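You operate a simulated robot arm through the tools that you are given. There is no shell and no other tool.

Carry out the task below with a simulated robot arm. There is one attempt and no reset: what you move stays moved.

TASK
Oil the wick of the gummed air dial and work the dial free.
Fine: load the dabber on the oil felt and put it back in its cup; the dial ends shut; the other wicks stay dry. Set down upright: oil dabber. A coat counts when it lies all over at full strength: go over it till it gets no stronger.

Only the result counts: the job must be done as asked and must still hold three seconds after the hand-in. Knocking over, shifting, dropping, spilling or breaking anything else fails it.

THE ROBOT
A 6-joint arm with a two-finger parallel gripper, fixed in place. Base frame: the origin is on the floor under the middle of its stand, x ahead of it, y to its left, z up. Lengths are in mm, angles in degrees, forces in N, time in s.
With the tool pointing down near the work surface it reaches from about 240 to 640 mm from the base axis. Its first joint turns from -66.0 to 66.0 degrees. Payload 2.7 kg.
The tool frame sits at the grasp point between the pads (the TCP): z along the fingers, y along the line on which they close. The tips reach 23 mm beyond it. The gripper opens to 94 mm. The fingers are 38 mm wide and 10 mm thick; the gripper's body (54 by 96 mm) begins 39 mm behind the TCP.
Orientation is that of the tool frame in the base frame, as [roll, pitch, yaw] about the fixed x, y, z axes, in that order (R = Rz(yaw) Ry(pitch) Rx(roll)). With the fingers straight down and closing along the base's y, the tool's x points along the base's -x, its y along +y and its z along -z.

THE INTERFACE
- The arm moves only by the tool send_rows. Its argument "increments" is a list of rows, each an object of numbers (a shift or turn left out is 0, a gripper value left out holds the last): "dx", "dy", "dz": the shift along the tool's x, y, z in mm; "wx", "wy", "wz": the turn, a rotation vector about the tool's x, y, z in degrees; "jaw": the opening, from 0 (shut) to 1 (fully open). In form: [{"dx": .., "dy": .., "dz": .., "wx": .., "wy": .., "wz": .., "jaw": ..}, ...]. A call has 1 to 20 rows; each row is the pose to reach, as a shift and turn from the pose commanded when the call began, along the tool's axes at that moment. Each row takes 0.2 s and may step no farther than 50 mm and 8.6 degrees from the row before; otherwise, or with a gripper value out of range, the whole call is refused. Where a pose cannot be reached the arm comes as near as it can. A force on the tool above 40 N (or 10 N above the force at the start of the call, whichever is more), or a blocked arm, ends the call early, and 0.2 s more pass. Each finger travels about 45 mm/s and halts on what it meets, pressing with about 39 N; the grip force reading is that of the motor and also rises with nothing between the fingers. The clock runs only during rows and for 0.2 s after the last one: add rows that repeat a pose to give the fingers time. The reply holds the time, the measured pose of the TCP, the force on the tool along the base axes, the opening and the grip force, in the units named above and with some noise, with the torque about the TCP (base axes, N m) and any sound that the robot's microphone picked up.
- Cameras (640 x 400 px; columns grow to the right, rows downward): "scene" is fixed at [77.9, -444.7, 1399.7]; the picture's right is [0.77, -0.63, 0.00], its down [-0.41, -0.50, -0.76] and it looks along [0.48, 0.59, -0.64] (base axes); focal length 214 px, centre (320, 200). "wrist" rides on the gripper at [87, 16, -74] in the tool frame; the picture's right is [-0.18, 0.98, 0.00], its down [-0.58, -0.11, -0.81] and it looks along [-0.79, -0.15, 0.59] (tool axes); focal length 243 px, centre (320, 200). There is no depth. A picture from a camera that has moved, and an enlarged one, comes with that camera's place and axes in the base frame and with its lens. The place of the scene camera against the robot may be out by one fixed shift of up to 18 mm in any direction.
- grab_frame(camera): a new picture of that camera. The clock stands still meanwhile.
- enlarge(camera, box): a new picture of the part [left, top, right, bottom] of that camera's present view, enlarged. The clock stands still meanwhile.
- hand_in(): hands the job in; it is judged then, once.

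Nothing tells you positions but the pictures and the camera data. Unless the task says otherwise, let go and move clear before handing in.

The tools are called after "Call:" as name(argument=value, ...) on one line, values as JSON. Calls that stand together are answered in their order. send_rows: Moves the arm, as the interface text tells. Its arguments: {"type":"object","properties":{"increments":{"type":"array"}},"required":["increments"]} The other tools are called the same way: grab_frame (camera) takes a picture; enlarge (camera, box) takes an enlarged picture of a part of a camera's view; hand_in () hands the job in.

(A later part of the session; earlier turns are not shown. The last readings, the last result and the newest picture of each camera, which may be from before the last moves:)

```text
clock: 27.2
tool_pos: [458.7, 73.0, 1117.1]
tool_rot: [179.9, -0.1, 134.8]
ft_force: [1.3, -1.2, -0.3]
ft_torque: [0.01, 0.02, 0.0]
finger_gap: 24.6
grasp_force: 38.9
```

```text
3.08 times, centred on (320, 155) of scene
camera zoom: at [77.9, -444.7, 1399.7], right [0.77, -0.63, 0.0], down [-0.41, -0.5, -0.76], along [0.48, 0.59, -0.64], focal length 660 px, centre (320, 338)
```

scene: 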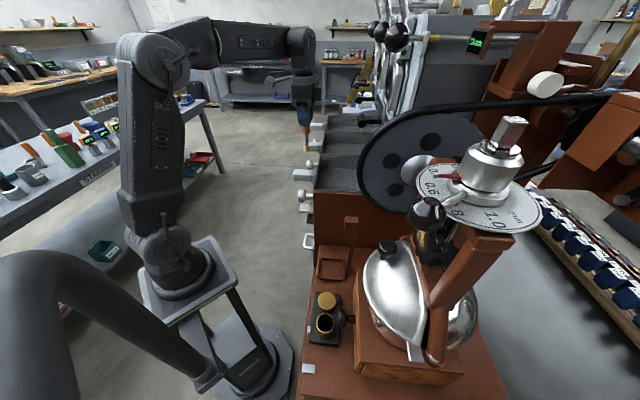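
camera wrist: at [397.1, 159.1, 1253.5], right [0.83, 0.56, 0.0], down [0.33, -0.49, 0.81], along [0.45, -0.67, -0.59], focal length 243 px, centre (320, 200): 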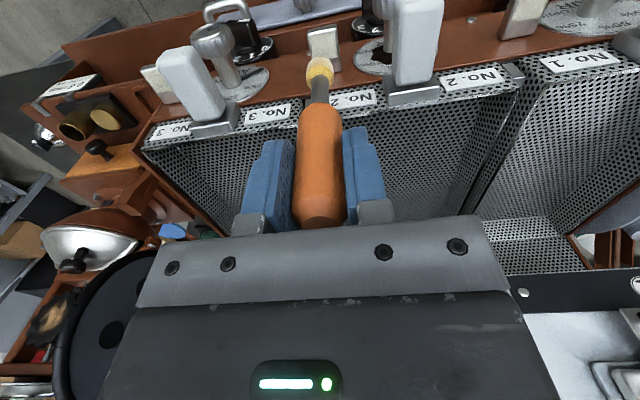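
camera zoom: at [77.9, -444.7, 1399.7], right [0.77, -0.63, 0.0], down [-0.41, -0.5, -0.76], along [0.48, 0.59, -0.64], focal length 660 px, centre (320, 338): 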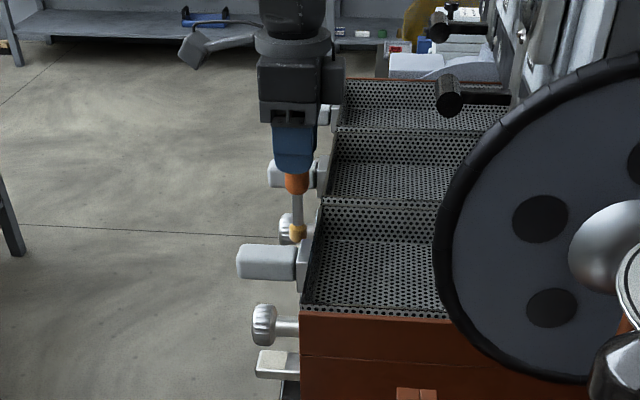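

The head is centred over the wick pad. Lowering towards contact in small steps.

Call:
send_rows(increments=[{"dx": 0.3, "dy": 1.2, "dz": 4}, {"dx": 0.3, "dy": 1.2, "dz": 7}, {"dx": 0.3, "dy": 1.2, "dz": 7}])

Call:
send_rows(increments=[{"dz": 1.5}, {"dz": 1.5}])

Call:
send_rows(increments=[{"dz": 1}, {"dz": 1}])

Call:
enlarge(camera="wrist", box=[270, 0, 370, 80])

```text
clock: 28.0
tool_pos: [459.4, 74.3, 1110.2]
tool_rot: [180.0, 0.0, 134.7]
ft_force: [0.1, -0.7, 0.3]
ft_torque: [-0.03, -0.01, -0.01]
finger_gap: 24.7
grasp_force: 39.1
```

```text
clock: 28.6
tool_pos: [460.6, 75.3, 1108.9]
tool_rot: [180.0, 0.0, 134.9]
ft_force: [0.8, 0.0, -0.6]
ft_torque: [-0.02, 0.03, -0.01]
finger_gap: 24.8
grasp_force: 39.1
```

```text
clock: 29.2
tool_pos: [459.8, 75.6, 1107.2]
tool_rot: [180.0, 0.1, 134.8]
ft_force: [0.1, -0.4, -1.2]
ft_torque: [0.0, -0.02, 0.0]
finger_gap: 24.6
grasp_force: 39.5
```

```text
5.00 times, centred on (320, 40) of wrist
camera zoom: at [409.7, 147.0, 1182.0], right [0.83, 0.56, 0.0], down [0.33, -0.49, 0.81], along [0.45, -0.67, -0.59], focal length 1213 px, centre (320, 1000)
```

zoom: 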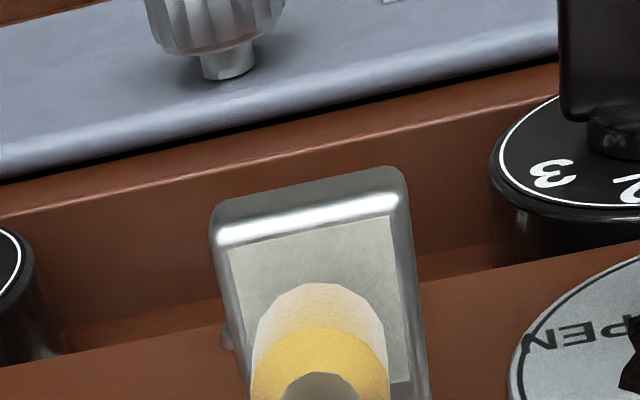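

Not quite touching yet (z≈1107). Continuing with smaller steps.

Call:
send_rows(increments=[{"dz": 1}, {"dz": 1}])

Call:
send_rows(increments=[{"dz": 0.8}, {"dz": 0.8}])

Call:
send_rows(increments=[{"dz": 0.8}, {"dz": 0.8}])

```text
clock: 29.8
tool_pos: [458.8, 75.4, 1106.7]
tool_rot: [-180.0, 0.0, 134.8]
ft_force: [-0.4, 0.6, 0.1]
ft_torque: [-0.04, -0.02, -0.01]
finger_gap: 24.5
grasp_force: 38.8
```

```text
clock: 30.4
tool_pos: [460.5, 76.4, 1105.6]
tool_rot: [-179.9, 0.0, 134.8]
ft_force: [-0.5, -0.2, -0.6]
ft_torque: [0.01, 0.01, 0.0]
finger_gap: 24.6
grasp_force: 38.9
```

```text
clock: 31.0
tool_pos: [458.3, 74.3, 1105.0]
tool_rot: [-180.0, 0.0, 134.7]
ft_force: [-0.7, 0.0, -1.4]
ft_torque: [0.01, 0.0, -0.02]
finger_gap: 24.9
grasp_force: 39.2
```

Call:
send_rows(increments=[{"dz": 0.8}, {"dz": 0.8}])

Call:
send_rows(increments=[{"dz": 0.8}, {"dz": 0.8}])

Call:
enlarge(camera="wrist", box=[270, 0, 370, 80])

```text
clock: 31.6
tool_pos: [458.4, 74.3, 1103.9]
tool_rot: [179.9, 0.0, 134.8]
ft_force: [-0.3, 0.5, 0.0]
ft_torque: [0.02, 0.02, 0.01]
finger_gap: 24.8
grasp_force: 38.6
```

```text
clock: 32.2
tool_pos: [458.6, 75.0, 1104.2]
tool_rot: [-180.0, 0.0, 134.8]
ft_force: [0.2, 0.1, -0.1]
ft_torque: [-0.02, 0.02, -0.02]
finger_gap: 24.6
grasp_force: 39.0
```

```text
5.00 times, centred on (320, 40) of wrist
camera zoom: at [409.9, 146.7, 1177.6], right [0.83, 0.56, 0.0], down [0.33, -0.49, 0.81], along [0.45, -0.67, -0.59], focal length 1213 px, centre (320, 1000)
```

zoom: 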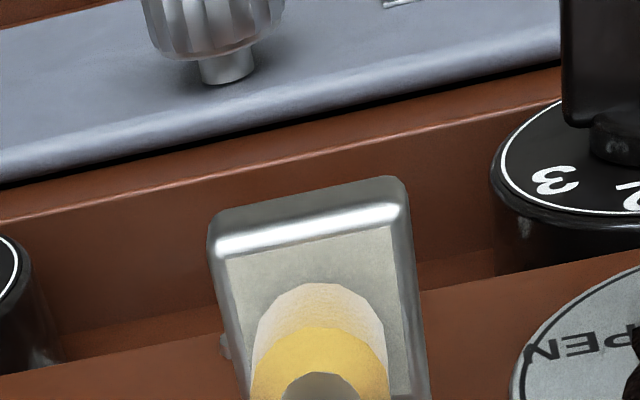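

Call:
send_rows(increments=[{"dz": 0.8}, {"dz": 0.8}])

Call:
send_rows(increments=[{"dz": 0.8}, {"dz": 0.8}])

Call:
send_rows(increments=[{"dz": 0.8}, {"dz": 0.8}])

Call:
enlarge(camera="wrist", box=[270, 0, 370, 80])

```text
clock: 32.8
tool_pos: [458.6, 74.8, 1101.4]
tool_rot: [-179.9, 0.0, 134.8]
ft_force: [0.4, 0.4, -1.1]
ft_torque: [-0.01, 0.01, -0.03]
finger_gap: 24.5
grasp_force: 39.3
```

```text
clock: 33.4
tool_pos: [457.6, 75.9, 1101.8]
tool_rot: [179.9, 0.1, 134.8]
ft_force: [-0.3, -0.8, -0.2]
ft_torque: [-0.01, -0.01, 0.0]
finger_gap: 24.5
grasp_force: 38.8
```

```text
clock: 34.0
tool_pos: [459.3, 75.7, 1102.1]
tool_rot: [179.9, 0.0, 134.9]
ft_force: [-0.2, -0.5, -1.0]
ft_torque: [0.01, 0.0, 0.0]
finger_gap: 24.5
grasp_force: 39.0
```

```text
5.00 times, centred on (320, 40) of wrist
camera zoom: at [409.8, 146.8, 1175.2], right [0.83, 0.56, 0.0], down [0.33, -0.49, 0.81], along [0.45, -0.67, -0.59], focal length 1213 px, centre (320, 1000)
```

zoom: 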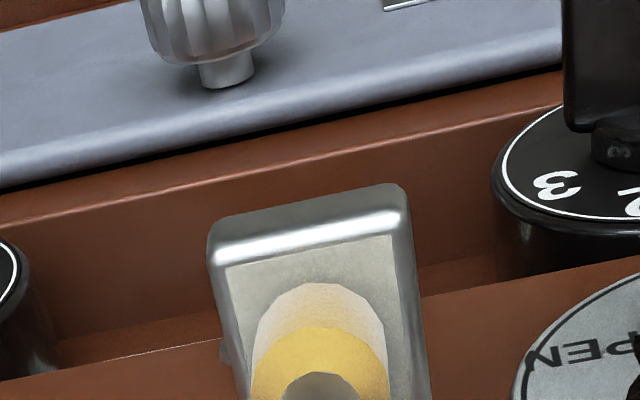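

Call:
send_rows(increments=[{"dz": 1}, {"dz": 1}])

Call:
send_rows(increments=[{"dz": 1}, {"dz": 1}])

Call:
send_rows(increments=[{"dz": 1}, {"dz": 1}])

Call:
enlarge(camera="wrist", box=[270, 0, 370, 80])

```text
clock: 34.6
tool_pos: [458.7, 74.8, 1101.0]
tool_rot: [-180.0, -0.1, 134.8]
ft_force: [-0.3, -0.1, 0.4]
ft_torque: [0.01, -0.06, 0.0]
finger_gap: 24.7
grasp_force: 39.6
```

```text
clock: 35.2
tool_pos: [457.9, 74.4, 1099.6]
tool_rot: [180.0, 0.1, 134.9]
ft_force: [0.0, 0.3, 5.4]
ft_torque: [0.0, 0.03, 0.0]
finger_gap: 24.7
grasp_force: 39.1
```

```text
clock: 35.8
tool_pos: [459.3, 74.7, 1099.9]
tool_rot: [179.9, 0.2, 134.8]
ft_force: [-2.1, 0.9, 17.0]
ft_torque: [0.08, 0.28, 0.0]
finger_gap: 24.6
grasp_force: 39.0
```

```text
5.00 times, centred on (320, 40) of wrist
camera zoom: at [409.4, 146.7, 1173.9], right [0.83, 0.56, 0.0], down [0.33, -0.49, 0.81], along [0.46, -0.67, -0.59], focal length 1213 px, centre (320, 1000)
```

zoom: 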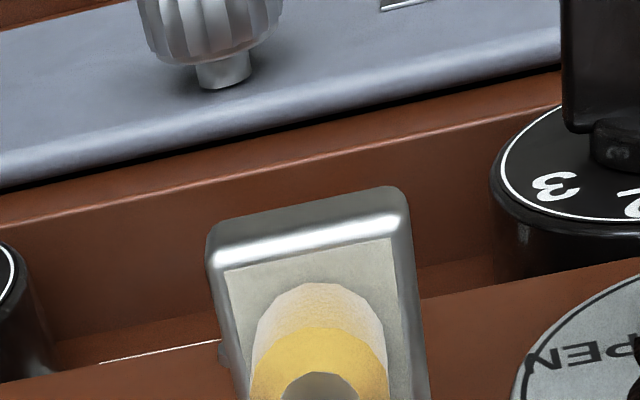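

Contact with the wick (about 17 N). I'll ease off a little and rub the head over the whole pad in a raster.

Call:
send_rows(increments=[{"dz": -0.5}, {"dx": -4, "dy": -4, "dz": -0.5}, {"dx": -7, "dy": -7, "dz": -0.5}, {"dx": 0, "dy": -7, "dz": -0.5}, {"dx": 7, "dy": -7, "dz": -0.5}, {"dx": 7, "dy": -3.5, "dz": -0.5}, {"dx": 0, "dy": -3.5, "dz": -0.5}, {"dx": -7, "dy": -3.5, "dz": -0.5}, {"dx": -7, "dy": 0, "dz": -0.5}, {"dx": 0, "dy": 0, "dz": -0.5}, {"dx": 7, "dy": 0, "dz": -0.5}, {"dx": 7, "dy": 3.5, "dz": -0.5}, {"dx": 0, "dy": 3.5, "dz": -0.5}, {"dx": -7, "dy": 3.5, "dz": -0.5}, {"dx": -7, "dy": 7, "dz": -0.5}, {"dx": 0, "dy": 7, "dz": -0.5}, {"dx": 7, "dy": 7, "dz": -0.5}, {"dx": 4, "dy": 4, "dz": -0.5}, {"dx": 0, "dy": 0, "dz": -0.5}])

Call:
enlarge(camera="wrist", box=[270, 0, 370, 80])

```text
clock: 39.8
tool_pos: [459.1, 76.4, 1098.8]
tool_rot: [-180.0, 0.0, 134.8]
ft_force: [0.0, 4.9, 14.3]
ft_torque: [0.51, 0.1, 0.01]
finger_gap: 24.7
grasp_force: 38.7
```

```text
5.00 times, centred on (320, 40) of wrist
camera zoom: at [409.1, 147.5, 1173.0], right [0.83, 0.56, 0.0], down [0.33, -0.49, 0.81], along [0.45, -0.67, -0.59], focal length 1213 px, centre (320, 1000)
```

zoom: 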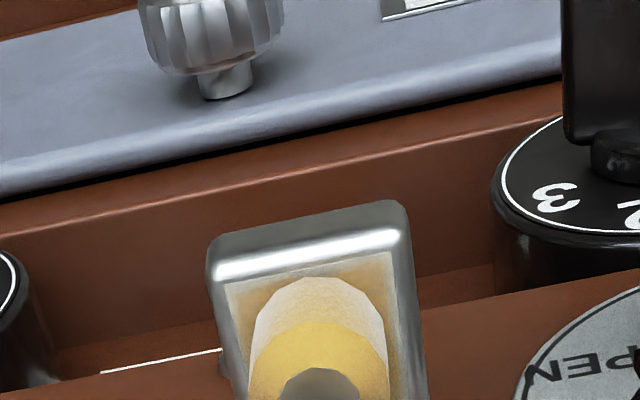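

The pad is taking oil. I'll lift and back off to see the coat fully.

Call:
send_rows(increments=[{"dz": -10}, {"dx": 10, "dz": -40}, {"dx": 40, "dy": -25, "dz": -50}, {"dx": 40, "dy": -45, "dz": -50}, {"dx": 40, "dy": -45, "dz": -50}])

Call:
enlarge(camera="wrist", box=[300, 0, 440, 105])

```text
clock: 41.0
tool_pos: [398.9, 72.5, 1149.3]
tool_rot: [180.0, 0.0, 134.9]
ft_force: [-0.2, -0.3, -0.3]
ft_torque: [0.0, 0.01, 0.01]
finger_gap: 24.4
grasp_force: 38.7
```

```text
3.81 times, centred on (370, 52) of wrist
camera zoom: at [349.4, 143.2, 1223.3], right [0.83, 0.56, 0.0], down [0.33, -0.49, 0.81], along [0.45, -0.67, -0.59], focal length 924 px, centre (130, 762)
```

zoom: 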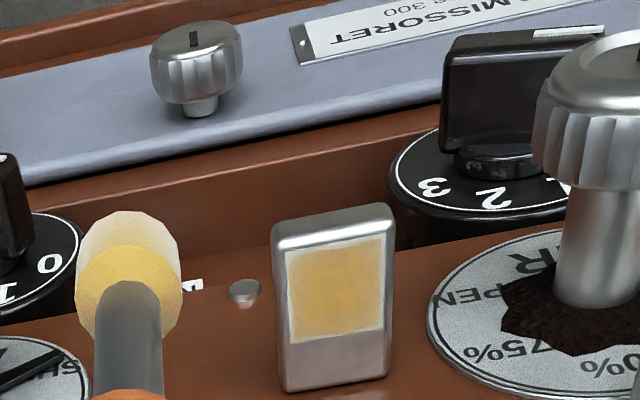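

Call:
enlarge(camera="wrist", box=[355, 40, 395, 70])

Call:
enlarge(camera="wrist", box=[300, 30, 360, 75])

```text
13.33 times, centred on (375, 55) of wrist
camera zoom: at [349.4, 143.2, 1223.3], right [0.83, 0.56, 0.0], down [0.33, -0.49, 0.81], along [0.45, -0.67, -0.59], focal length 3235 px, centre (-413, 2133)
```

zoom: 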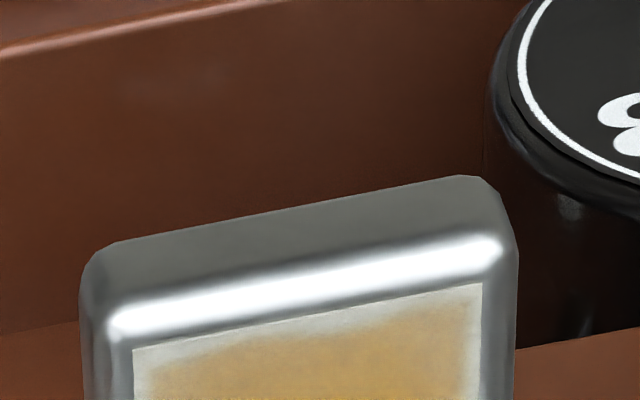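

```text
8.89 times, centred on (330, 52) of wrist
camera zoom: at [349.4, 143.2, 1223.3], right [0.83, 0.56, 0.0], down [0.33, -0.49, 0.81], along [0.45, -0.67, -0.59], focal length 2157 px, centre (231, 1511)
```

zoom: 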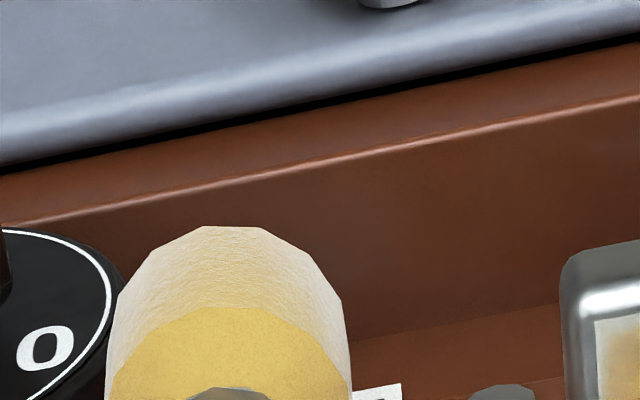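

Call:
enlarge(camera="wrist", box=[358, 58, 402, 92])

```text
11.76 times, centred on (380, 75) of wrist
camera zoom: at [349.4, 143.2, 1223.3], right [0.83, 0.56, 0.0], down [0.33, -0.49, 0.81], along [0.45, -0.67, -0.59], focal length 2854 px, centre (-386, 1671)
```

zoom: 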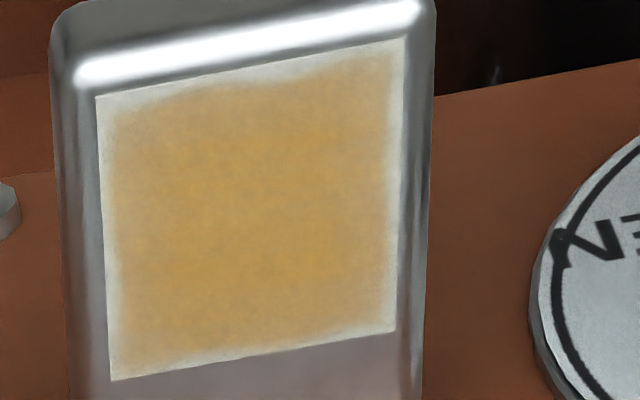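

The coat is amber over most of the pad but the rim (mostly the front edge) is still pale. I'll return and go over it with a wider raster.

Call:
send_rows(increments=[{"dx": 0, "dy": 45, "dz": 0}, {"dx": -30, "dy": 45, "dz": 5}, {"dx": -40, "dy": 45, "dz": 25}, {"dx": -40, "dy": 45, "dz": 45}, {"dx": -40, "dy": 45, "dz": 47}])

Call:
send_rows(increments=[{"dx": 0, "dy": 0, "dz": 3}, {"dx": 5, "dy": -5, "dz": 3}, {"dx": 12, "dy": -11, "dz": 3}, {"dx": 5, "dy": -11, "dz": 3}, {"dx": -2, "dy": -11, "dz": 3}, {"dx": -9, "dy": -11, "dz": 3}, {"dx": -9, "dy": -7, "dz": 3}, {"dx": -2, "dy": -7, "dz": 3}, {"dx": 5, "dy": -7, "dz": 3}, {"dx": 12, "dy": -7, "dz": 3}, {"dx": 12, "dy": -3, "dz": 3}, {"dx": 5, "dy": -3, "dz": 3}, {"dx": -2, "dy": -3, "dz": 3}, {"dx": -9, "dy": -3, "dz": 3}, {"dx": -9, "dy": 1, "dz": 3}, {"dx": -2, "dy": 1, "dz": 3}, {"dx": 5, "dy": 1, "dz": 3}, {"dx": 12, "dy": 1, "dz": 3}])

```text
clock: 42.2
tool_pos: [459.4, 73.7, 1102.2]
tool_rot: [180.0, -0.1, 134.8]
ft_force: [-0.2, -0.6, 0.4]
ft_torque: [-0.06, 0.01, -0.01]
finger_gap: 24.9
grasp_force: 38.8
```

```text
clock: 46.0
tool_pos: [451.8, 84.5, 1099.1]
tool_rot: [-179.9, 0.2, 134.8]
ft_force: [1.8, -1.3, 3.8]
ft_torque: [-0.16, -0.11, -0.02]
finger_gap: 24.4
grasp_force: 39.3
```

Call:
send_rows(increments=[{"dx": 0, "dy": 4, "dz": 0.2}, {"dx": -7, "dy": 4, "dz": 0.2}, {"dx": -14, "dy": 4, "dz": 0.2}, {"dx": -21, "dy": 4, "dz": 0.2}, {"dx": -21, "dy": 8, "dz": 0.2}, {"dx": -14, "dy": 8, "dz": 0.2}, {"dx": -7, "dy": 8, "dz": 0.2}, {"dx": 0, "dy": 8, "dz": 0.2}, {"dx": 0, "dy": 10, "dz": 0.2}, {"dx": -7, "dy": 10, "dz": 0.2}, {"dx": -14, "dy": 10, "dz": 0.2}, {"dx": -21, "dy": 10, "dz": 0.2}, {"dx": -16, "dy": 5, "dz": 0.2}, {"dx": -12, "dy": 0, "dz": 0.2}, {"dx": -12, "dy": -1, "dz": 0.2}])

Call:
send_rows(increments=[{"dz": -10}, {"dx": 10, "dz": -40}, {"dx": 40, "dy": -25, "dz": -50}, {"dx": 40, "dy": -45, "dz": -50}, {"dx": 40, "dy": -45, "dz": -50}])

Call:
enlarge(camera="wrist", box=[358, 58, 402, 92])

Call:
enlarge(camera="wrist", box=[300, 0, 440, 105])

```text
clock: 49.2
tool_pos: [459.5, 74.4, 1099.6]
tool_rot: [-180.0, 0.2, 134.9]
ft_force: [-0.6, 0.4, 0.2]
ft_torque: [0.04, -0.01, -0.01]
finger_gap: 24.9
grasp_force: 39.0
```

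```text
clock: 50.4
tool_pos: [399.8, 71.6, 1147.4]
tool_rot: [-180.0, 0.0, 134.8]
ft_force: [0.0, -0.6, 0.3]
ft_torque: [0.0, 0.01, 0.02]
finger_gap: 24.3
grasp_force: 39.4
```

```text
11.76 times, centred on (380, 75) of wrist
camera zoom: at [349.3, 143.4, 1222.1], right [0.83, 0.56, 0.0], down [0.33, -0.49, 0.81], along [0.45, -0.67, -0.59], focal length 2854 px, centre (-386, 1671)
```

zoom: 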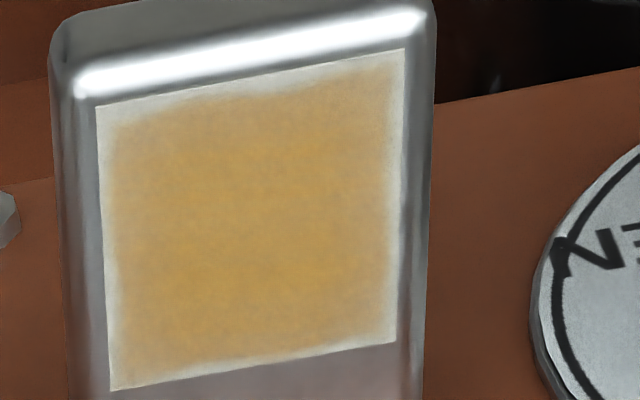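

```text
3.81 times, centred on (370, 52) of wrist
camera zoom: at [349.3, 143.4, 1222.1], right [0.83, 0.56, 0.0], down [0.33, -0.49, 0.81], along [0.45, -0.67, -0.59], focal length 924 px, centre (130, 762)
```

zoom: 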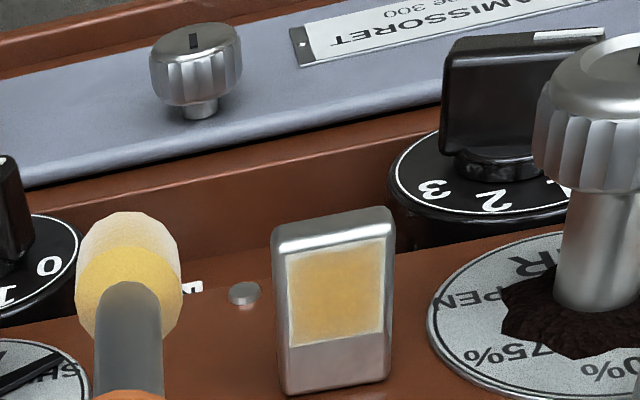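

The rim is unchanged and the last pass had hardly any contact force. I'll return, press to a firm contact and go over the edges.

Call:
send_rows(increments=[{"dx": 0, "dy": 45, "dz": 0}, {"dx": -30, "dy": 45, "dz": 5}, {"dx": -40, "dy": 45, "dz": 25}, {"dx": -40, "dy": 45, "dz": 45}, {"dx": -40, "dy": 45, "dz": 50}, {"dx": -40, "dy": 45, "dz": 50}])

Call:
send_rows(increments=[{"dz": 0.6}, {"dz": 0.6}])

Call:
send_rows(increments=[{"dz": 0.6}, {"dz": 0.6}])

```text
clock: 51.8
tool_pos: [459.9, 74.7, 1098.9]
tool_rot: [180.0, -0.1, 134.8]
ft_force: [-0.3, 0.0, -0.7]
ft_torque: [-0.01, 0.0, 0.0]
finger_gap: 24.8
grasp_force: 39.0
```

```text
clock: 52.4
tool_pos: [458.1, 74.7, 1098.4]
tool_rot: [180.0, 0.1, 134.8]
ft_force: [-0.6, 0.5, 2.4]
ft_torque: [0.03, 0.0, 0.02]
finger_gap: 24.5
grasp_force: 39.3
```

```text
clock: 53.0
tool_pos: [458.8, 74.9, 1097.9]
tool_rot: [179.9, 0.0, 134.8]
ft_force: [-0.7, -1.8, 9.4]
ft_torque: [-0.12, 0.05, 0.01]
finger_gap: 24.8
grasp_force: 38.9
```

Call:
send_rows(increments=[{"dx": 5, "dy": -5, "dz": 0.2}, {"dx": 11, "dy": -10, "dz": 0.2}, {"dx": 11, "dy": -5, "dz": 0.2}, {"dx": 11, "dy": 0, "dz": 0.2}, {"dx": 11, "dy": 5, "dz": 0.2}, {"dx": 11, "dy": 10, "dz": 0.2}, {"dx": 7, "dy": 10, "dz": 0.2}, {"dx": 7, "dy": 5, "dz": 0.2}, {"dx": 7, "dy": 0, "dz": 0.2}, {"dx": 7, "dy": -5, "dz": 0.2}, {"dx": 7, "dy": -10, "dz": 0.2}, {"dx": 3, "dy": -10, "dz": 0.2}, {"dx": 3, "dy": -5, "dz": 0.2}, {"dx": 3, "dy": 0, "dz": 0.2}, {"dx": 3, "dy": 5, "dz": 0.2}, {"dx": 3, "dy": 10, "dz": 0.2}, {"dx": 0, "dy": 5, "dz": 0.2}, {"dx": 0, "dy": 0, "dz": 0.2}, {"dx": 0, "dy": 0, "dz": 0.2}])

Call:
send_rows(increments=[{"dx": -1, "dy": -10, "dz": 0.4}, {"dx": -1, "dy": -5, "dz": 0.4}, {"dx": -1, "dy": 0, "dz": 0.4}, {"dx": -1, "dy": 5, "dz": 0.4}, {"dx": -1, "dy": 10, "dz": 0.4}, {"dx": -5, "dy": 10, "dz": 0.4}, {"dx": -5, "dy": 5, "dz": 0.4}, {"dx": -5, "dy": 0, "dz": 0.4}, {"dx": -5, "dy": -5, "dz": 0.4}, {"dx": -5, "dy": -10, "dz": 0.4}, {"dx": -9, "dy": -10, "dz": 0.4}, {"dx": -9, "dy": -5, "dz": 0.4}, {"dx": -9, "dy": 0, "dz": 0.4}, {"dx": -9, "dy": 5, "dz": 0.4}, {"dx": -9, "dy": 10, "dz": 0.4}, {"dx": -4, "dy": 5, "dz": 0.4}, {"dx": 0, "dy": 0, "dz": 0.4}, {"dx": 0, "dy": 0, "dz": 0.4}])

Call:
enlarge(camera="wrist", box=[270, 0, 370, 80])

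```text
clock: 57.0
tool_pos: [459.2, 75.2, 1097.1]
tool_rot: [179.9, 0.1, 134.9]
ft_force: [3.4, 3.5, 14.8]
ft_torque: [0.46, -0.41, 0.01]
finger_gap: 24.6
grasp_force: 39.5
```

```text
clock: 60.8
tool_pos: [458.9, 75.6, 1097.5]
tool_rot: [179.8, 0.0, 134.9]
ft_force: [5.2, 2.0, 14.3]
ft_torque: [0.13, -0.53, -0.03]
finger_gap: 24.7
grasp_force: 39.1
```

```text
5.00 times, centred on (320, 40) of wrist
camera zoom: at [409.5, 147.1, 1171.2], right [0.83, 0.56, 0.0], down [0.33, -0.49, 0.81], along [0.45, -0.67, -0.59], focal length 1213 px, centre (320, 1000)
```

zoom: 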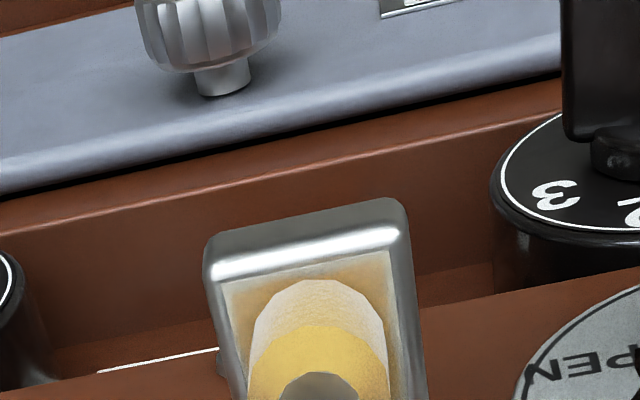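

Call:
send_rows(increments=[{"dz": -10}, {"dx": 10, "dz": -40}, {"dx": 40, "dy": -25, "dz": -50}, {"dx": 40, "dy": -45, "dz": -50}, {"dx": 40, "dy": -45, "dz": -50}])

Call:
enlarge(camera="wrist", box=[358, 58, 402, 92])

Call:
enlarge(camera="wrist", box=[300, 0, 440, 105])

```text
clock: 62.0
tool_pos: [398.1, 71.3, 1145.7]
tool_rot: [180.0, 0.0, 134.9]
ft_force: [0.4, -0.6, -0.6]
ft_torque: [0.01, 0.01, 0.01]
finger_gap: 24.7
grasp_force: 39.0
```

```text
11.76 times, centred on (380, 75) of wrist
camera zoom: at [349.2, 143.4, 1220.4], right [0.83, 0.56, 0.0], down [0.33, -0.49, 0.81], along [0.45, -0.67, -0.59], focal length 2854 px, centre (-386, 1671)
```

zoom: 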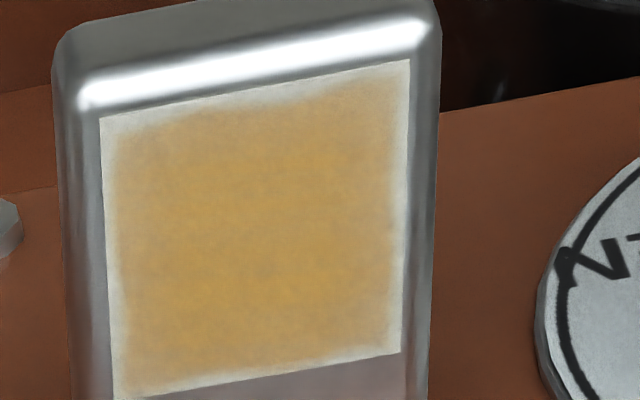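

```text
3.81 times, centred on (370, 52) of wrist
camera zoom: at [349.2, 143.4, 1220.4], right [0.83, 0.56, 0.0], down [0.33, -0.49, 0.81], along [0.45, -0.67, -0.59], focal length 924 px, centre (130, 762)
```

zoom: 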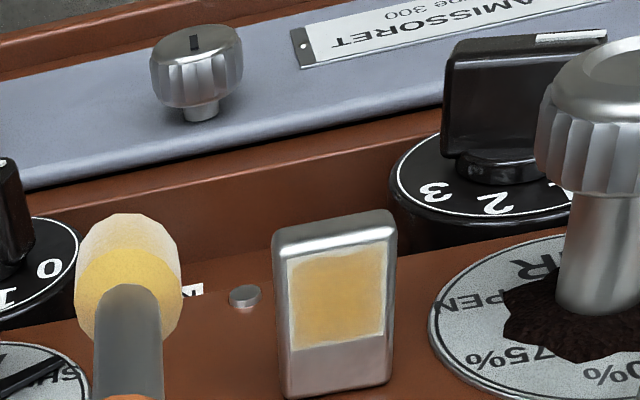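

The amber patch looks the same shape after firm passes, so its pale rim seems to be just its look. To be sure of full strength, I'll reload the dabber on the felt and go over it again.

Call:
send_rows(increments=[{"dz": -35}, {"dy": -40, "dz": -36}, {"dy": -80, "dz": -36}, {"dy": -120, "dz": -36}, {"dy": -160, "dz": -36}, {"dy": -200, "dz": -36}, {"dy": -240, "dz": -36}, {"dy": -280, "dz": -36}, {"dy": -320, "dz": -36}, {"dx": -5, "dy": -353.6, "dz": -36}, {"dx": -40, "dy": -353.6, "dz": -20}, {"dx": -75, "dy": -353.6, "dz": 10}, {"dx": -105, "dy": -353.6, "dz": 45}, {"dx": -122.9, "dy": -353.6, "dz": 85}, {"dx": -122.9, "dy": -353.6, "dz": 115}, {"dx": -122.9, "dy": -353.6, "dz": 115}])

Call:
enlarge(camera="wrist", box=[250, 0, 390, 105])

```text
clock: 65.4
tool_pos: [234.7, -263.3, 1030.8]
tool_rot: [-180.0, 0.1, 134.8]
ft_force: [0.1, -1.6, -0.7]
ft_torque: [0.01, -0.01, 0.0]
finger_gap: 24.4
grasp_force: 39.0
```

```text
3.81 times, centred on (320, 52) of wrist
camera zoom: at [185.5, -193.2, 1106.0], right [0.83, 0.56, 0.0], down [0.33, -0.49, 0.81], along [0.45, -0.67, -0.59], focal length 924 px, centre (320, 762)
```

zoom: 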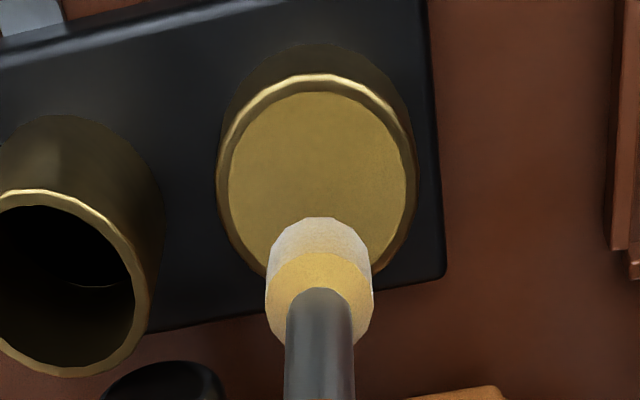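

Call:
send_rows(increments=[{"dx": 0.3, "dy": -0.7, "dz": 10}, {"dx": 0.3, "dy": -0.7, "dz": 20}, {"dx": 0.3, "dy": -0.7, "dz": 24.5}, {"dx": 0.3, "dy": -0.7, "dz": 24.5}])

Call:
send_rows(increments=[{"dz": 1.2}, {"dz": 1.2}])

Call:
send_rows(increments=[{"dz": 1.0}, {"dz": 1.0}])

```text
clock: 66.4
tool_pos: [233.4, -265.7, 1007.5]
tool_rot: [180.0, 0.0, 134.8]
ft_force: [0.5, 0.4, -0.2]
ft_torque: [0.01, -0.01, 0.0]
finger_gap: 24.5
grasp_force: 39.2
```

```text
clock: 67.0
tool_pos: [234.5, -264.8, 1006.0]
tool_rot: [179.9, 0.0, 134.9]
ft_force: [0.2, 0.1, -0.8]
ft_torque: [0.0, -0.02, 0.01]
finger_gap: 24.7
grasp_force: 39.0
```

```text
clock: 67.6
tool_pos: [234.3, -266.9, 1005.2]
tool_rot: [-180.0, 0.0, 134.8]
ft_force: [0.1, 0.2, -0.5]
ft_torque: [-0.01, 0.0, -0.04]
finger_gap: 24.7
grasp_force: 39.6
```

Call:
send_rows(increments=[{"dz": 0.8}, {"dz": 0.8}])

Call:
send_rows(increments=[{"dz": 0.7}, {"dz": 0.7}])

Call:
send_rows(increments=[{"dz": 0.7}, {"dz": 0.7}])

```text
clock: 68.2
tool_pos: [235.1, -265.2, 1003.6]
tool_rot: [-180.0, 0.0, 134.8]
ft_force: [0.1, -1.1, -0.5]
ft_torque: [0.01, -0.02, 0.04]
finger_gap: 24.7
grasp_force: 39.5
```

```text
clock: 68.8
tool_pos: [234.1, -265.9, 1003.7]
tool_rot: [-179.9, 0.0, 134.9]
ft_force: [-0.7, 0.6, -0.8]
ft_torque: [-0.01, -0.03, 0.02]
finger_gap: 24.4
grasp_force: 39.2
```

```text
clock: 69.4
tool_pos: [235.3, -267.6, 1003.0]
tool_rot: [-180.0, 0.0, 134.8]
ft_force: [0.2, -0.2, -0.4]
ft_torque: [0.0, -0.01, 0.02]
finger_gap: 24.8
grasp_force: 38.6
```

Call:
send_rows(increments=[{"dz": 0.7}, {"dz": 0.7}])

Call:
send_rows(increments=[{"dz": 0.7}, {"dz": 0.7}])

Call:
enlarge(camera="wrist", box=[260, 0, 380, 100])

```text
clock: 70.0
tool_pos: [235.0, -265.0, 1001.6]
tool_rot: [179.9, 0.0, 134.8]
ft_force: [0.3, -0.4, 0.4]
ft_torque: [0.0, 0.02, -0.02]
finger_gap: 24.5
grasp_force: 39.6
```

```text
clock: 70.6
tool_pos: [233.7, -265.1, 1001.8]
tool_rot: [-180.0, 0.1, 134.8]
ft_force: [-1.1, 0.2, 3.8]
ft_torque: [0.03, 0.11, -0.02]
finger_gap: 25.0
grasp_force: 39.1
```

```text
4.00 times, centred on (320, 50) of wrist
camera zoom: at [184.7, -193.3, 1076.0], right [0.83, 0.56, 0.0], down [0.33, -0.49, 0.81], along [0.45, -0.67, -0.59], focal length 970 px, centre (320, 800)
```

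zoom: 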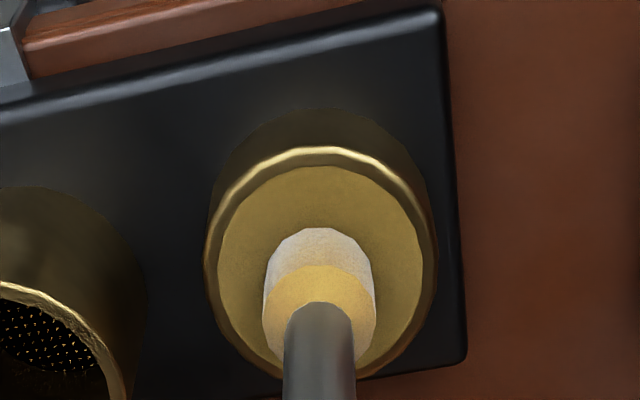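

Contact again (3.8 N). Holding to reload, then inspecting.

Call:
send_rows(increments=[{"dz": 0.3}, {"dz": 0.3}, {"dz": 0.3}, {"dz": 0.3}, {"dz": 0.3}, {"dz": 0.3}])

Call:
enlarge(camera="wrist", box=[260, 0, 380, 100])

```text
clock: 72.0
tool_pos: [234.8, -266.4, 1000.6]
tool_rot: [-179.9, 0.1, 134.8]
ft_force: [0.2, 0.6, 14.4]
ft_torque: [-0.04, -0.03, -0.01]
finger_gap: 24.8
grasp_force: 38.6
```

```text
4.00 times, centred on (320, 50) of wrist
camera zoom: at [184.7, -193.2, 1075.6], right [0.83, 0.56, 0.0], down [0.33, -0.49, 0.81], along [0.45, -0.67, -0.59], focal length 970 px, centre (320, 800)
```

zoom: 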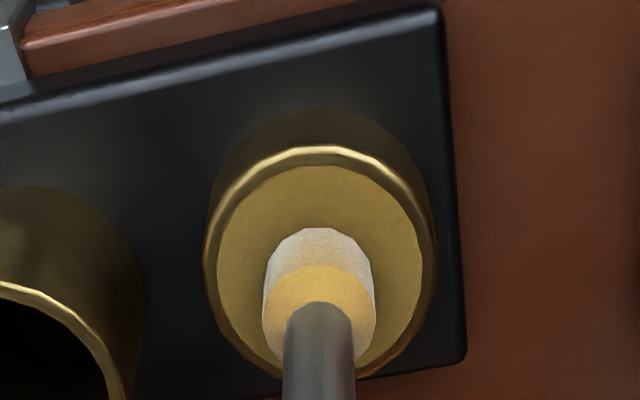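

Reloaded. Back to wick 2 by the same high route.

Call:
send_rows(increments=[{"dx": 0, "dz": -15}, {"dx": 20, "dz": -60}, {"dx": 50, "dz": -105}, {"dx": 85, "dz": -145}, {"dx": 115, "dy": 10, "dz": -180}, {"dx": 122.6, "dy": 50, "dz": -180}, {"dx": 122.6, "dy": 95, "dz": -180}, {"dx": 122.6, "dy": 140, "dz": -180}, {"dx": 122.6, "dy": 185, "dz": -180}, {"dx": 122.6, "dy": 230, "dz": -180}, {"dx": 122.6, "dy": 275, "dz": -180}, {"dx": 122.6, "dy": 320, "dz": -180}, {"dx": 122.6, "dy": 362, "dz": -180}, {"dx": 118, "dy": 399.3, "dz": -175}, {"dx": 90, "dy": 399.3, "dz": -145}, {"dx": 82.6, "dy": 399.3, "dz": -115}, {"dx": 82.6, "dy": 399.3, "dz": -97}, {"dx": 82.6, "dy": 399.3, "dz": -97}])

Call:
send_rows(increments=[{"dz": 0.8}, {"dz": 0.8}])

Call:
enlarge(camera="wrist", box=[270, 0, 370, 80])

```text
refused: row 3 steps farther than a row can; nothing moved
```

```text
clock: 72.6
tool_pos: [234.9, -266.2, 1001.5]
tool_rot: [-180.0, 0.1, 134.9]
ft_force: [-2.6, 1.4, 27.6]
ft_torque: [0.09, 0.24, 0.01]
finger_gap: 24.7
grasp_force: 39.4
```

```text
5.00 times, centred on (320, 40) of wrist
camera zoom: at [184.8, -193.2, 1075.3], right [0.83, 0.56, 0.0], down [0.33, -0.49, 0.81], along [0.45, -0.67, -0.59], focal length 1213 px, centre (320, 1000)
```

zoom: 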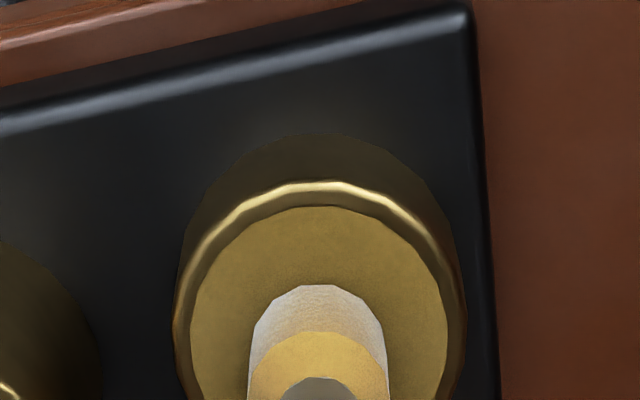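

That call was refused for too large a step, and the following press just loaded the felt a bit more (27 N, no harm). I'll send the transit with smaller steps.

Call:
send_rows(increments=[{"dx": 0, "dz": -15}, {"dx": 10, "dz": -55}, {"dx": 30, "dz": -95}, {"dx": 60, "dz": -130}, {"dx": 90, "dz": -160}, {"dx": 115, "dy": 10, "dz": -181}, {"dx": 122.6, "dy": 50, "dz": -181}, {"dx": 122.6, "dy": 95, "dz": -181}, {"dx": 122.6, "dy": 140, "dz": -181}, {"dx": 122.6, "dy": 185, "dz": -181}, {"dx": 122.6, "dy": 230, "dz": -181}, {"dx": 122.6, "dy": 275, "dz": -181}, {"dx": 122.6, "dy": 320, "dz": -181}, {"dx": 122.6, "dy": 362, "dz": -181}, {"dx": 120, "dy": 399.3, "dz": -176}, {"dx": 95, "dy": 399.3, "dz": -150}, {"dx": 82.6, "dy": 399.3, "dz": -120}, {"dx": 82.6, "dy": 399.3, "dz": -98}, {"dx": 82.6, "dy": 399.3, "dz": -98}])

Call:
enlarge(camera="wrist", box=[270, 0, 370, 80])

```text
clock: 76.6
tool_pos: [457.6, 75.2, 1098.8]
tool_rot: [-179.9, 0.1, 134.7]
ft_force: [-0.3, -0.5, -0.4]
ft_torque: [-0.01, -0.03, 0.04]
finger_gap: 24.4
grasp_force: 39.3
```

```text
5.00 times, centred on (320, 40) of wrist
camera zoom: at [409.0, 147.2, 1172.4], right [0.83, 0.56, 0.0], down [0.33, -0.49, 0.81], along [0.45, -0.67, -0.59], focal length 1213 px, centre (320, 1000)
```

zoom: 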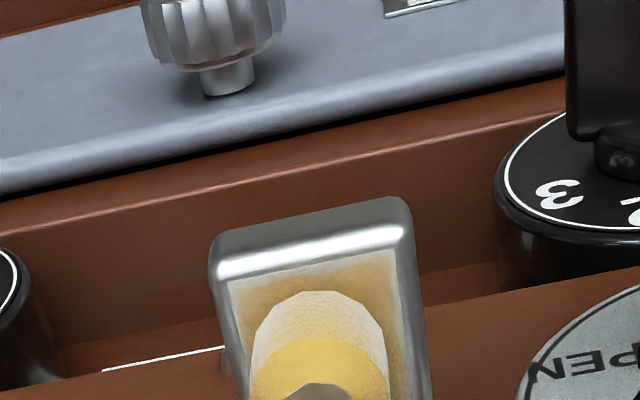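

Over the wick again, just above contact. Lowering gently until a firm contact.

Call:
send_rows(increments=[{"dz": 1}, {"dz": 1}])

Call:
send_rows(increments=[{"dz": 0.8}, {"dz": 0.8}])

Call:
send_rows(increments=[{"dz": 0.6}, {"dz": 0.6}])

```text
clock: 77.2
tool_pos: [459.3, 75.5, 1096.6]
tool_rot: [-179.9, 0.0, 134.8]
ft_force: [0.1, 0.0, -0.5]
ft_torque: [0.03, 0.01, 0.0]
finger_gap: 24.4
grasp_force: 39.2
```

```text
clock: 77.8
tool_pos: [458.8, 73.3, 1095.9]
tool_rot: [-179.9, 0.0, 134.9]
ft_force: [0.3, 0.4, -0.9]
ft_torque: [0.04, -0.01, 0.0]
finger_gap: 24.6
grasp_force: 38.9
```

```text
clock: 78.4
tool_pos: [458.7, 75.4, 1096.4]
tool_rot: [-180.0, 0.1, 134.8]
ft_force: [-0.4, 1.4, 3.5]
ft_torque: [0.05, 0.11, -0.03]
finger_gap: 24.2
grasp_force: 38.9
```

Call:
send_rows(increments=[{"dz": 0.6}, {"dx": 5, "dy": -5, "dz": 0.6}, {"dx": 10, "dy": -9, "dz": 0.6}, {"dx": 10, "dy": -4, "dz": 0.6}, {"dx": 10, "dy": 1, "dz": 0.6}, {"dx": 10, "dy": 6, "dz": 0.6}, {"dx": 10, "dy": 10, "dz": 0.6}, {"dx": 5, "dy": 10, "dz": 0.6}, {"dx": 5, "dy": 5, "dz": 0.6}, {"dx": 5, "dy": 0, "dz": 0.6}, {"dx": 5, "dy": -5, "dz": 0.6}, {"dx": 5, "dy": -9, "dz": 0.6}, {"dx": 0, "dy": -9, "dz": 0.6}, {"dx": 0, "dy": -4, "dz": 0.6}, {"dx": 0, "dy": 1, "dz": 0.6}, {"dx": 0, "dy": 6, "dz": 0.6}, {"dx": 0, "dy": 10, "dz": 0.6}, {"dx": 0, "dy": 5, "dz": 0.6}, {"dx": 0, "dy": 0, "dz": 0.6}])

Call:
send_rows(increments=[{"dx": 0, "dy": -5, "dz": 0.3}, {"dx": -4, "dy": -9, "dz": 0.3}, {"dx": -4, "dy": -4, "dz": 0.3}, {"dx": -4, "dy": 1, "dz": 0.3}, {"dx": -4, "dy": 6, "dz": 0.3}, {"dx": -4, "dy": 10, "dz": 0.3}, {"dx": -9, "dy": 10, "dz": 0.3}, {"dx": -9, "dy": 5, "dz": 0.3}, {"dx": -9, "dy": 0, "dz": 0.3}, {"dx": -9, "dy": -5, "dz": 0.3}, {"dx": -9, "dy": -9, "dz": 0.3}, {"dx": -2, "dy": -9, "dz": 0.3}, {"dx": 5, "dy": -9, "dz": 0.3}, {"dx": 5, "dy": 0, "dz": 0.3}, {"dx": 5, "dy": 9, "dz": 0.3}, {"dx": -2, "dy": 9, "dz": 0.3}, {"dx": -2, "dy": 4, "dz": 0.3}, {"dx": 0, "dy": 0, "dz": 0.3}])

```text
clock: 82.4
tool_pos: [458.1, 76.6, 1096.0]
tool_rot: [180.0, 0.0, 134.9]
ft_force: [2.6, 4.4, 12.9]
ft_torque: [0.41, -0.33, 0.04]
finger_gap: 25.3
grasp_force: 38.8
```

```text
clock: 86.2
tool_pos: [459.8, 75.0, 1094.5]
tool_rot: [179.9, 0.2, 134.8]
ft_force: [5.3, 1.0, 14.2]
ft_torque: [0.1, -0.6, 0.03]
finger_gap: 24.8
grasp_force: 38.6
```

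Call:
send_rows(increments=[{"dz": -10}, {"dx": 10, "dz": -40}, {"dx": 40, "dy": -25, "dz": -50}, {"dx": 40, "dy": -45, "dz": -54}, {"dx": 40, "dy": -45, "dz": -54}])

Call:
enlarge(camera="wrist", box=[358, 58, 402, 92])

Call:
enlarge(camera="wrist", box=[300, 0, 440, 105])

```text
clock: 87.4
tool_pos: [399.0, 70.7, 1149.7]
tool_rot: [180.0, 0.1, 134.8]
ft_force: [-0.3, -0.3, -0.5]
ft_torque: [0.03, 0.02, 0.01]
finger_gap: 25.0
grasp_force: 39.1
```

```text
11.76 times, centred on (380, 75) of wrist
camera zoom: at [349.0, 143.0, 1223.4], right [0.83, 0.56, 0.0], down [0.33, -0.49, 0.81], along [0.45, -0.67, -0.59], focal length 2854 px, centre (-386, 1671)
```

zoom: 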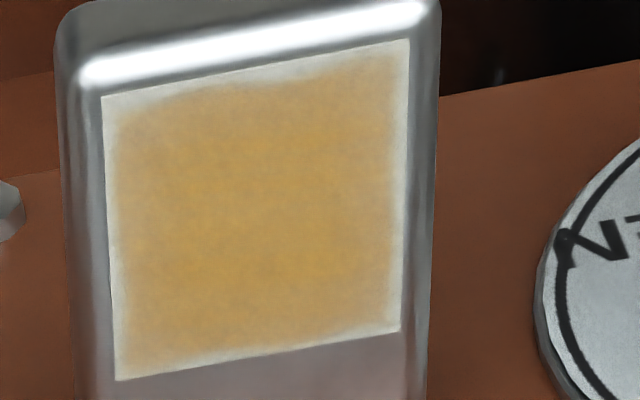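

```text
3.81 times, centred on (370, 52) of wrist
camera zoom: at [349.0, 143.0, 1223.4], right [0.83, 0.56, 0.0], down [0.33, -0.49, 0.81], along [0.45, -0.67, -0.59], focal length 924 px, centre (130, 762)
```

zoom: 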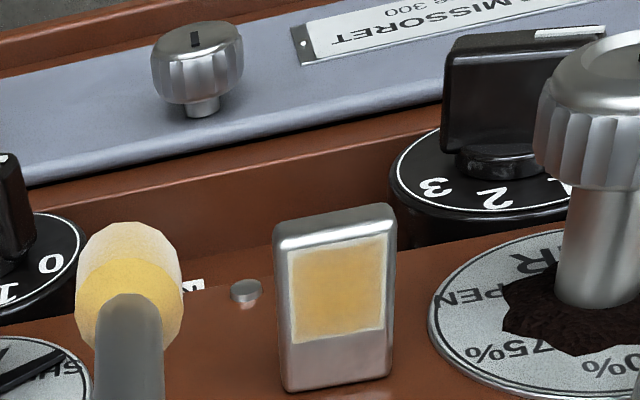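

The coat looks the same after the reload pass, so it is at full strength. Now I'll carry the dabber back to above its cup.

Call:
send_rows(increments=[{"dz": -32}, {"dy": -40, "dz": -32}, {"dy": -82, "dz": -32}, {"dy": -124, "dz": -32}, {"dy": -166, "dz": -32}, {"dy": -208, "dz": -32}, {"dy": -250, "dz": -32}, {"dy": -292, "dz": -32}, {"dy": -334, "dz": -32}, {"dy": -376, "dz": -32}, {"dx": -5, "dy": -410.3, "dz": -32}, {"dx": -45, "dy": -410.3, "dz": -20}, {"dx": -85, "dy": -410.3, "dz": 0}, {"dx": -123.2, "dy": -410.3, "dz": 25}, {"dx": -123.2, "dy": -410.3, "dz": 60}, {"dx": -123.2, "dy": -410.3, "dz": 88}, {"dx": -123.2, "dy": -410.3, "dz": 88}])

Call:
enlarge(camera="wrist", box=[250, 0, 410, 120])

Call:
enlarge(camera="scene", box=[280, 240, 380, 350])

```text
clock: 91.0
tool_pos: [195.0, -304.5, 1061.1]
tool_rot: [-179.9, 0.0, 134.7]
ft_force: [0.2, 0.2, -0.5]
ft_torque: [0.01, -0.02, -0.02]
finger_gap: 24.8
grasp_force: 38.4
```

```text
3.33 times, centred on (330, 60) of wrist
camera zoom: at [145.9, -233.3, 1135.5], right [0.83, 0.56, 0.0], down [0.33, -0.49, 0.81], along [0.45, -0.67, -0.59], focal length 809 px, centre (287, 667)
```

zoom: 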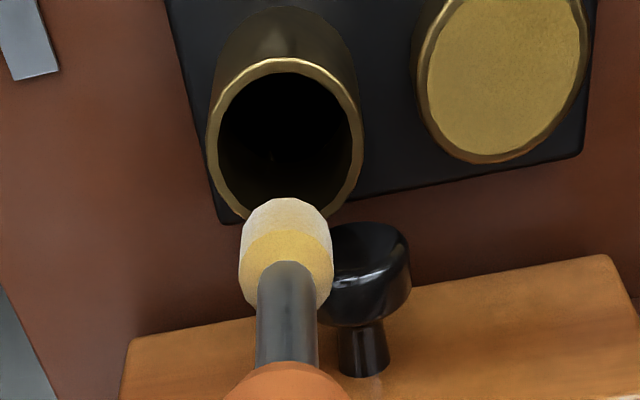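

```text
3.64 times, centred on (330, 295) of scene
camera zoom: at [77.9, -444.7, 1399.7], right [0.77, -0.63, 0.0], down [-0.41, -0.5, -0.76], along [0.48, 0.59, -0.64], focal length 780 px, centre (284, -146)
```

zoom: 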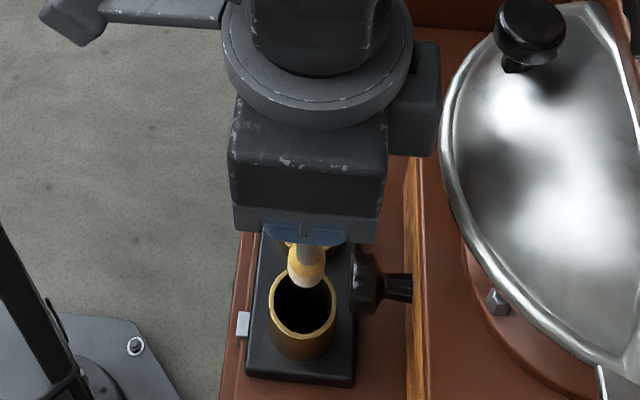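

The dabber is aligned over its cup. Lowering into it, with small steps at the end.

Call:
send_rows(increments=[{"dx": -0.4, "dy": -0.8, "dz": 20}, {"dx": -0.4, "dy": -0.8, "dz": 40}, {"dx": -0.4, "dy": -0.8, "dz": 60}, {"dx": -0.4, "dy": -0.8, "dz": 70}, {"dx": -0.4, "dy": -0.8, "dz": 70}])

Call:
send_rows(increments=[{"dz": 1.5}, {"dz": 1.5}])

Call:
send_rows(increments=[{"dz": 1.0}, {"dz": 1.0}])

Call:
send_rows(increments=[{"dz": 1.0}, {"dz": 1.0}])

```text
clock: 92.2
tool_pos: [194.9, -306.9, 991.5]
tool_rot: [180.0, 0.0, 134.8]
ft_force: [-0.1, -0.1, -0.4]
ft_torque: [-0.01, -0.03, 0.0]
finger_gap: 25.1
grasp_force: 38.9
```

```text
clock: 92.8
tool_pos: [193.7, -306.7, 991.3]
tool_rot: [179.9, 0.0, 134.8]
ft_force: [0.9, 0.3, -0.3]
ft_torque: [-0.05, -0.04, -0.01]
finger_gap: 25.0
grasp_force: 39.1
```

```text
clock: 93.4
tool_pos: [194.7, -305.9, 988.3]
tool_rot: [-180.0, 0.0, 134.8]
ft_force: [0.5, 0.7, -0.4]
ft_torque: [-0.01, 0.0, 0.01]
finger_gap: 25.0
grasp_force: 39.2
```

```text
clock: 94.0
tool_pos: [193.5, -307.0, 987.1]
tool_rot: [180.0, 0.1, 134.9]
ft_force: [-0.8, -0.2, -1.4]
ft_torque: [0.0, -0.03, 0.05]
finger_gap: 24.8
grasp_force: 38.9
```

Call:
send_rows(increments=[{"dz": 0.8}, {"dz": 0.8}])

Call:
send_rows(increments=[{"dz": 0.7}, {"dz": 0.7}])

Call:
send_rows(increments=[{"dz": 0.7}, {"dz": 0.7}])

```text
clock: 94.6
tool_pos: [194.7, -305.5, 986.2]
tool_rot: [179.9, 0.1, 134.8]
ft_force: [0.1, -0.5, -0.9]
ft_torque: [0.0, -0.02, 0.02]
finger_gap: 25.3
grasp_force: 38.6
```

```text
clock: 95.2
tool_pos: [194.2, -306.0, 986.0]
tool_rot: [180.0, -0.1, 134.9]
ft_force: [-0.2, 0.4, -0.3]
ft_torque: [0.0, -0.01, -0.01]
finger_gap: 25.0
grasp_force: 39.4
```

```text
clock: 95.8
tool_pos: [194.8, -306.3, 984.9]
tool_rot: [179.9, 0.0, 134.8]
ft_force: [0.1, 0.5, -0.6]
ft_torque: [0.0, -0.02, 0.02]
finger_gap: 24.9
grasp_force: 39.2
```

Call:
send_rows(increments=[{"dz": 0.7}, {"dz": 0.7}])

Call:
send_rows(increments=[{"dz": 0.7}, {"dz": 0.7}])

Call:
send_rows(increments=[{"dz": 0.7}, {"dz": 0.7}])

```text
clock: 96.4
tool_pos: [194.4, -306.2, 984.5]
tool_rot: [-180.0, 0.1, 135.0]
ft_force: [0.4, -0.5, -0.1]
ft_torque: [0.02, -0.01, -0.03]
finger_gap: 25.1
grasp_force: 39.1
```

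```text
clock: 97.0
tool_pos: [194.6, -306.1, 984.2]
tool_rot: [180.0, 0.1, 134.7]
ft_force: [-0.4, 0.3, 0.3]
ft_torque: [-0.02, 0.03, -0.03]
finger_gap: 25.1
grasp_force: 38.9
```

```text
clock: 97.6
tool_pos: [194.7, -304.9, 984.3]
tool_rot: [180.0, 0.1, 134.8]
ft_force: [-0.7, 1.8, 8.8]
ft_torque: [0.15, -0.02, 0.02]
finger_gap: 24.9
grasp_force: 38.7
```

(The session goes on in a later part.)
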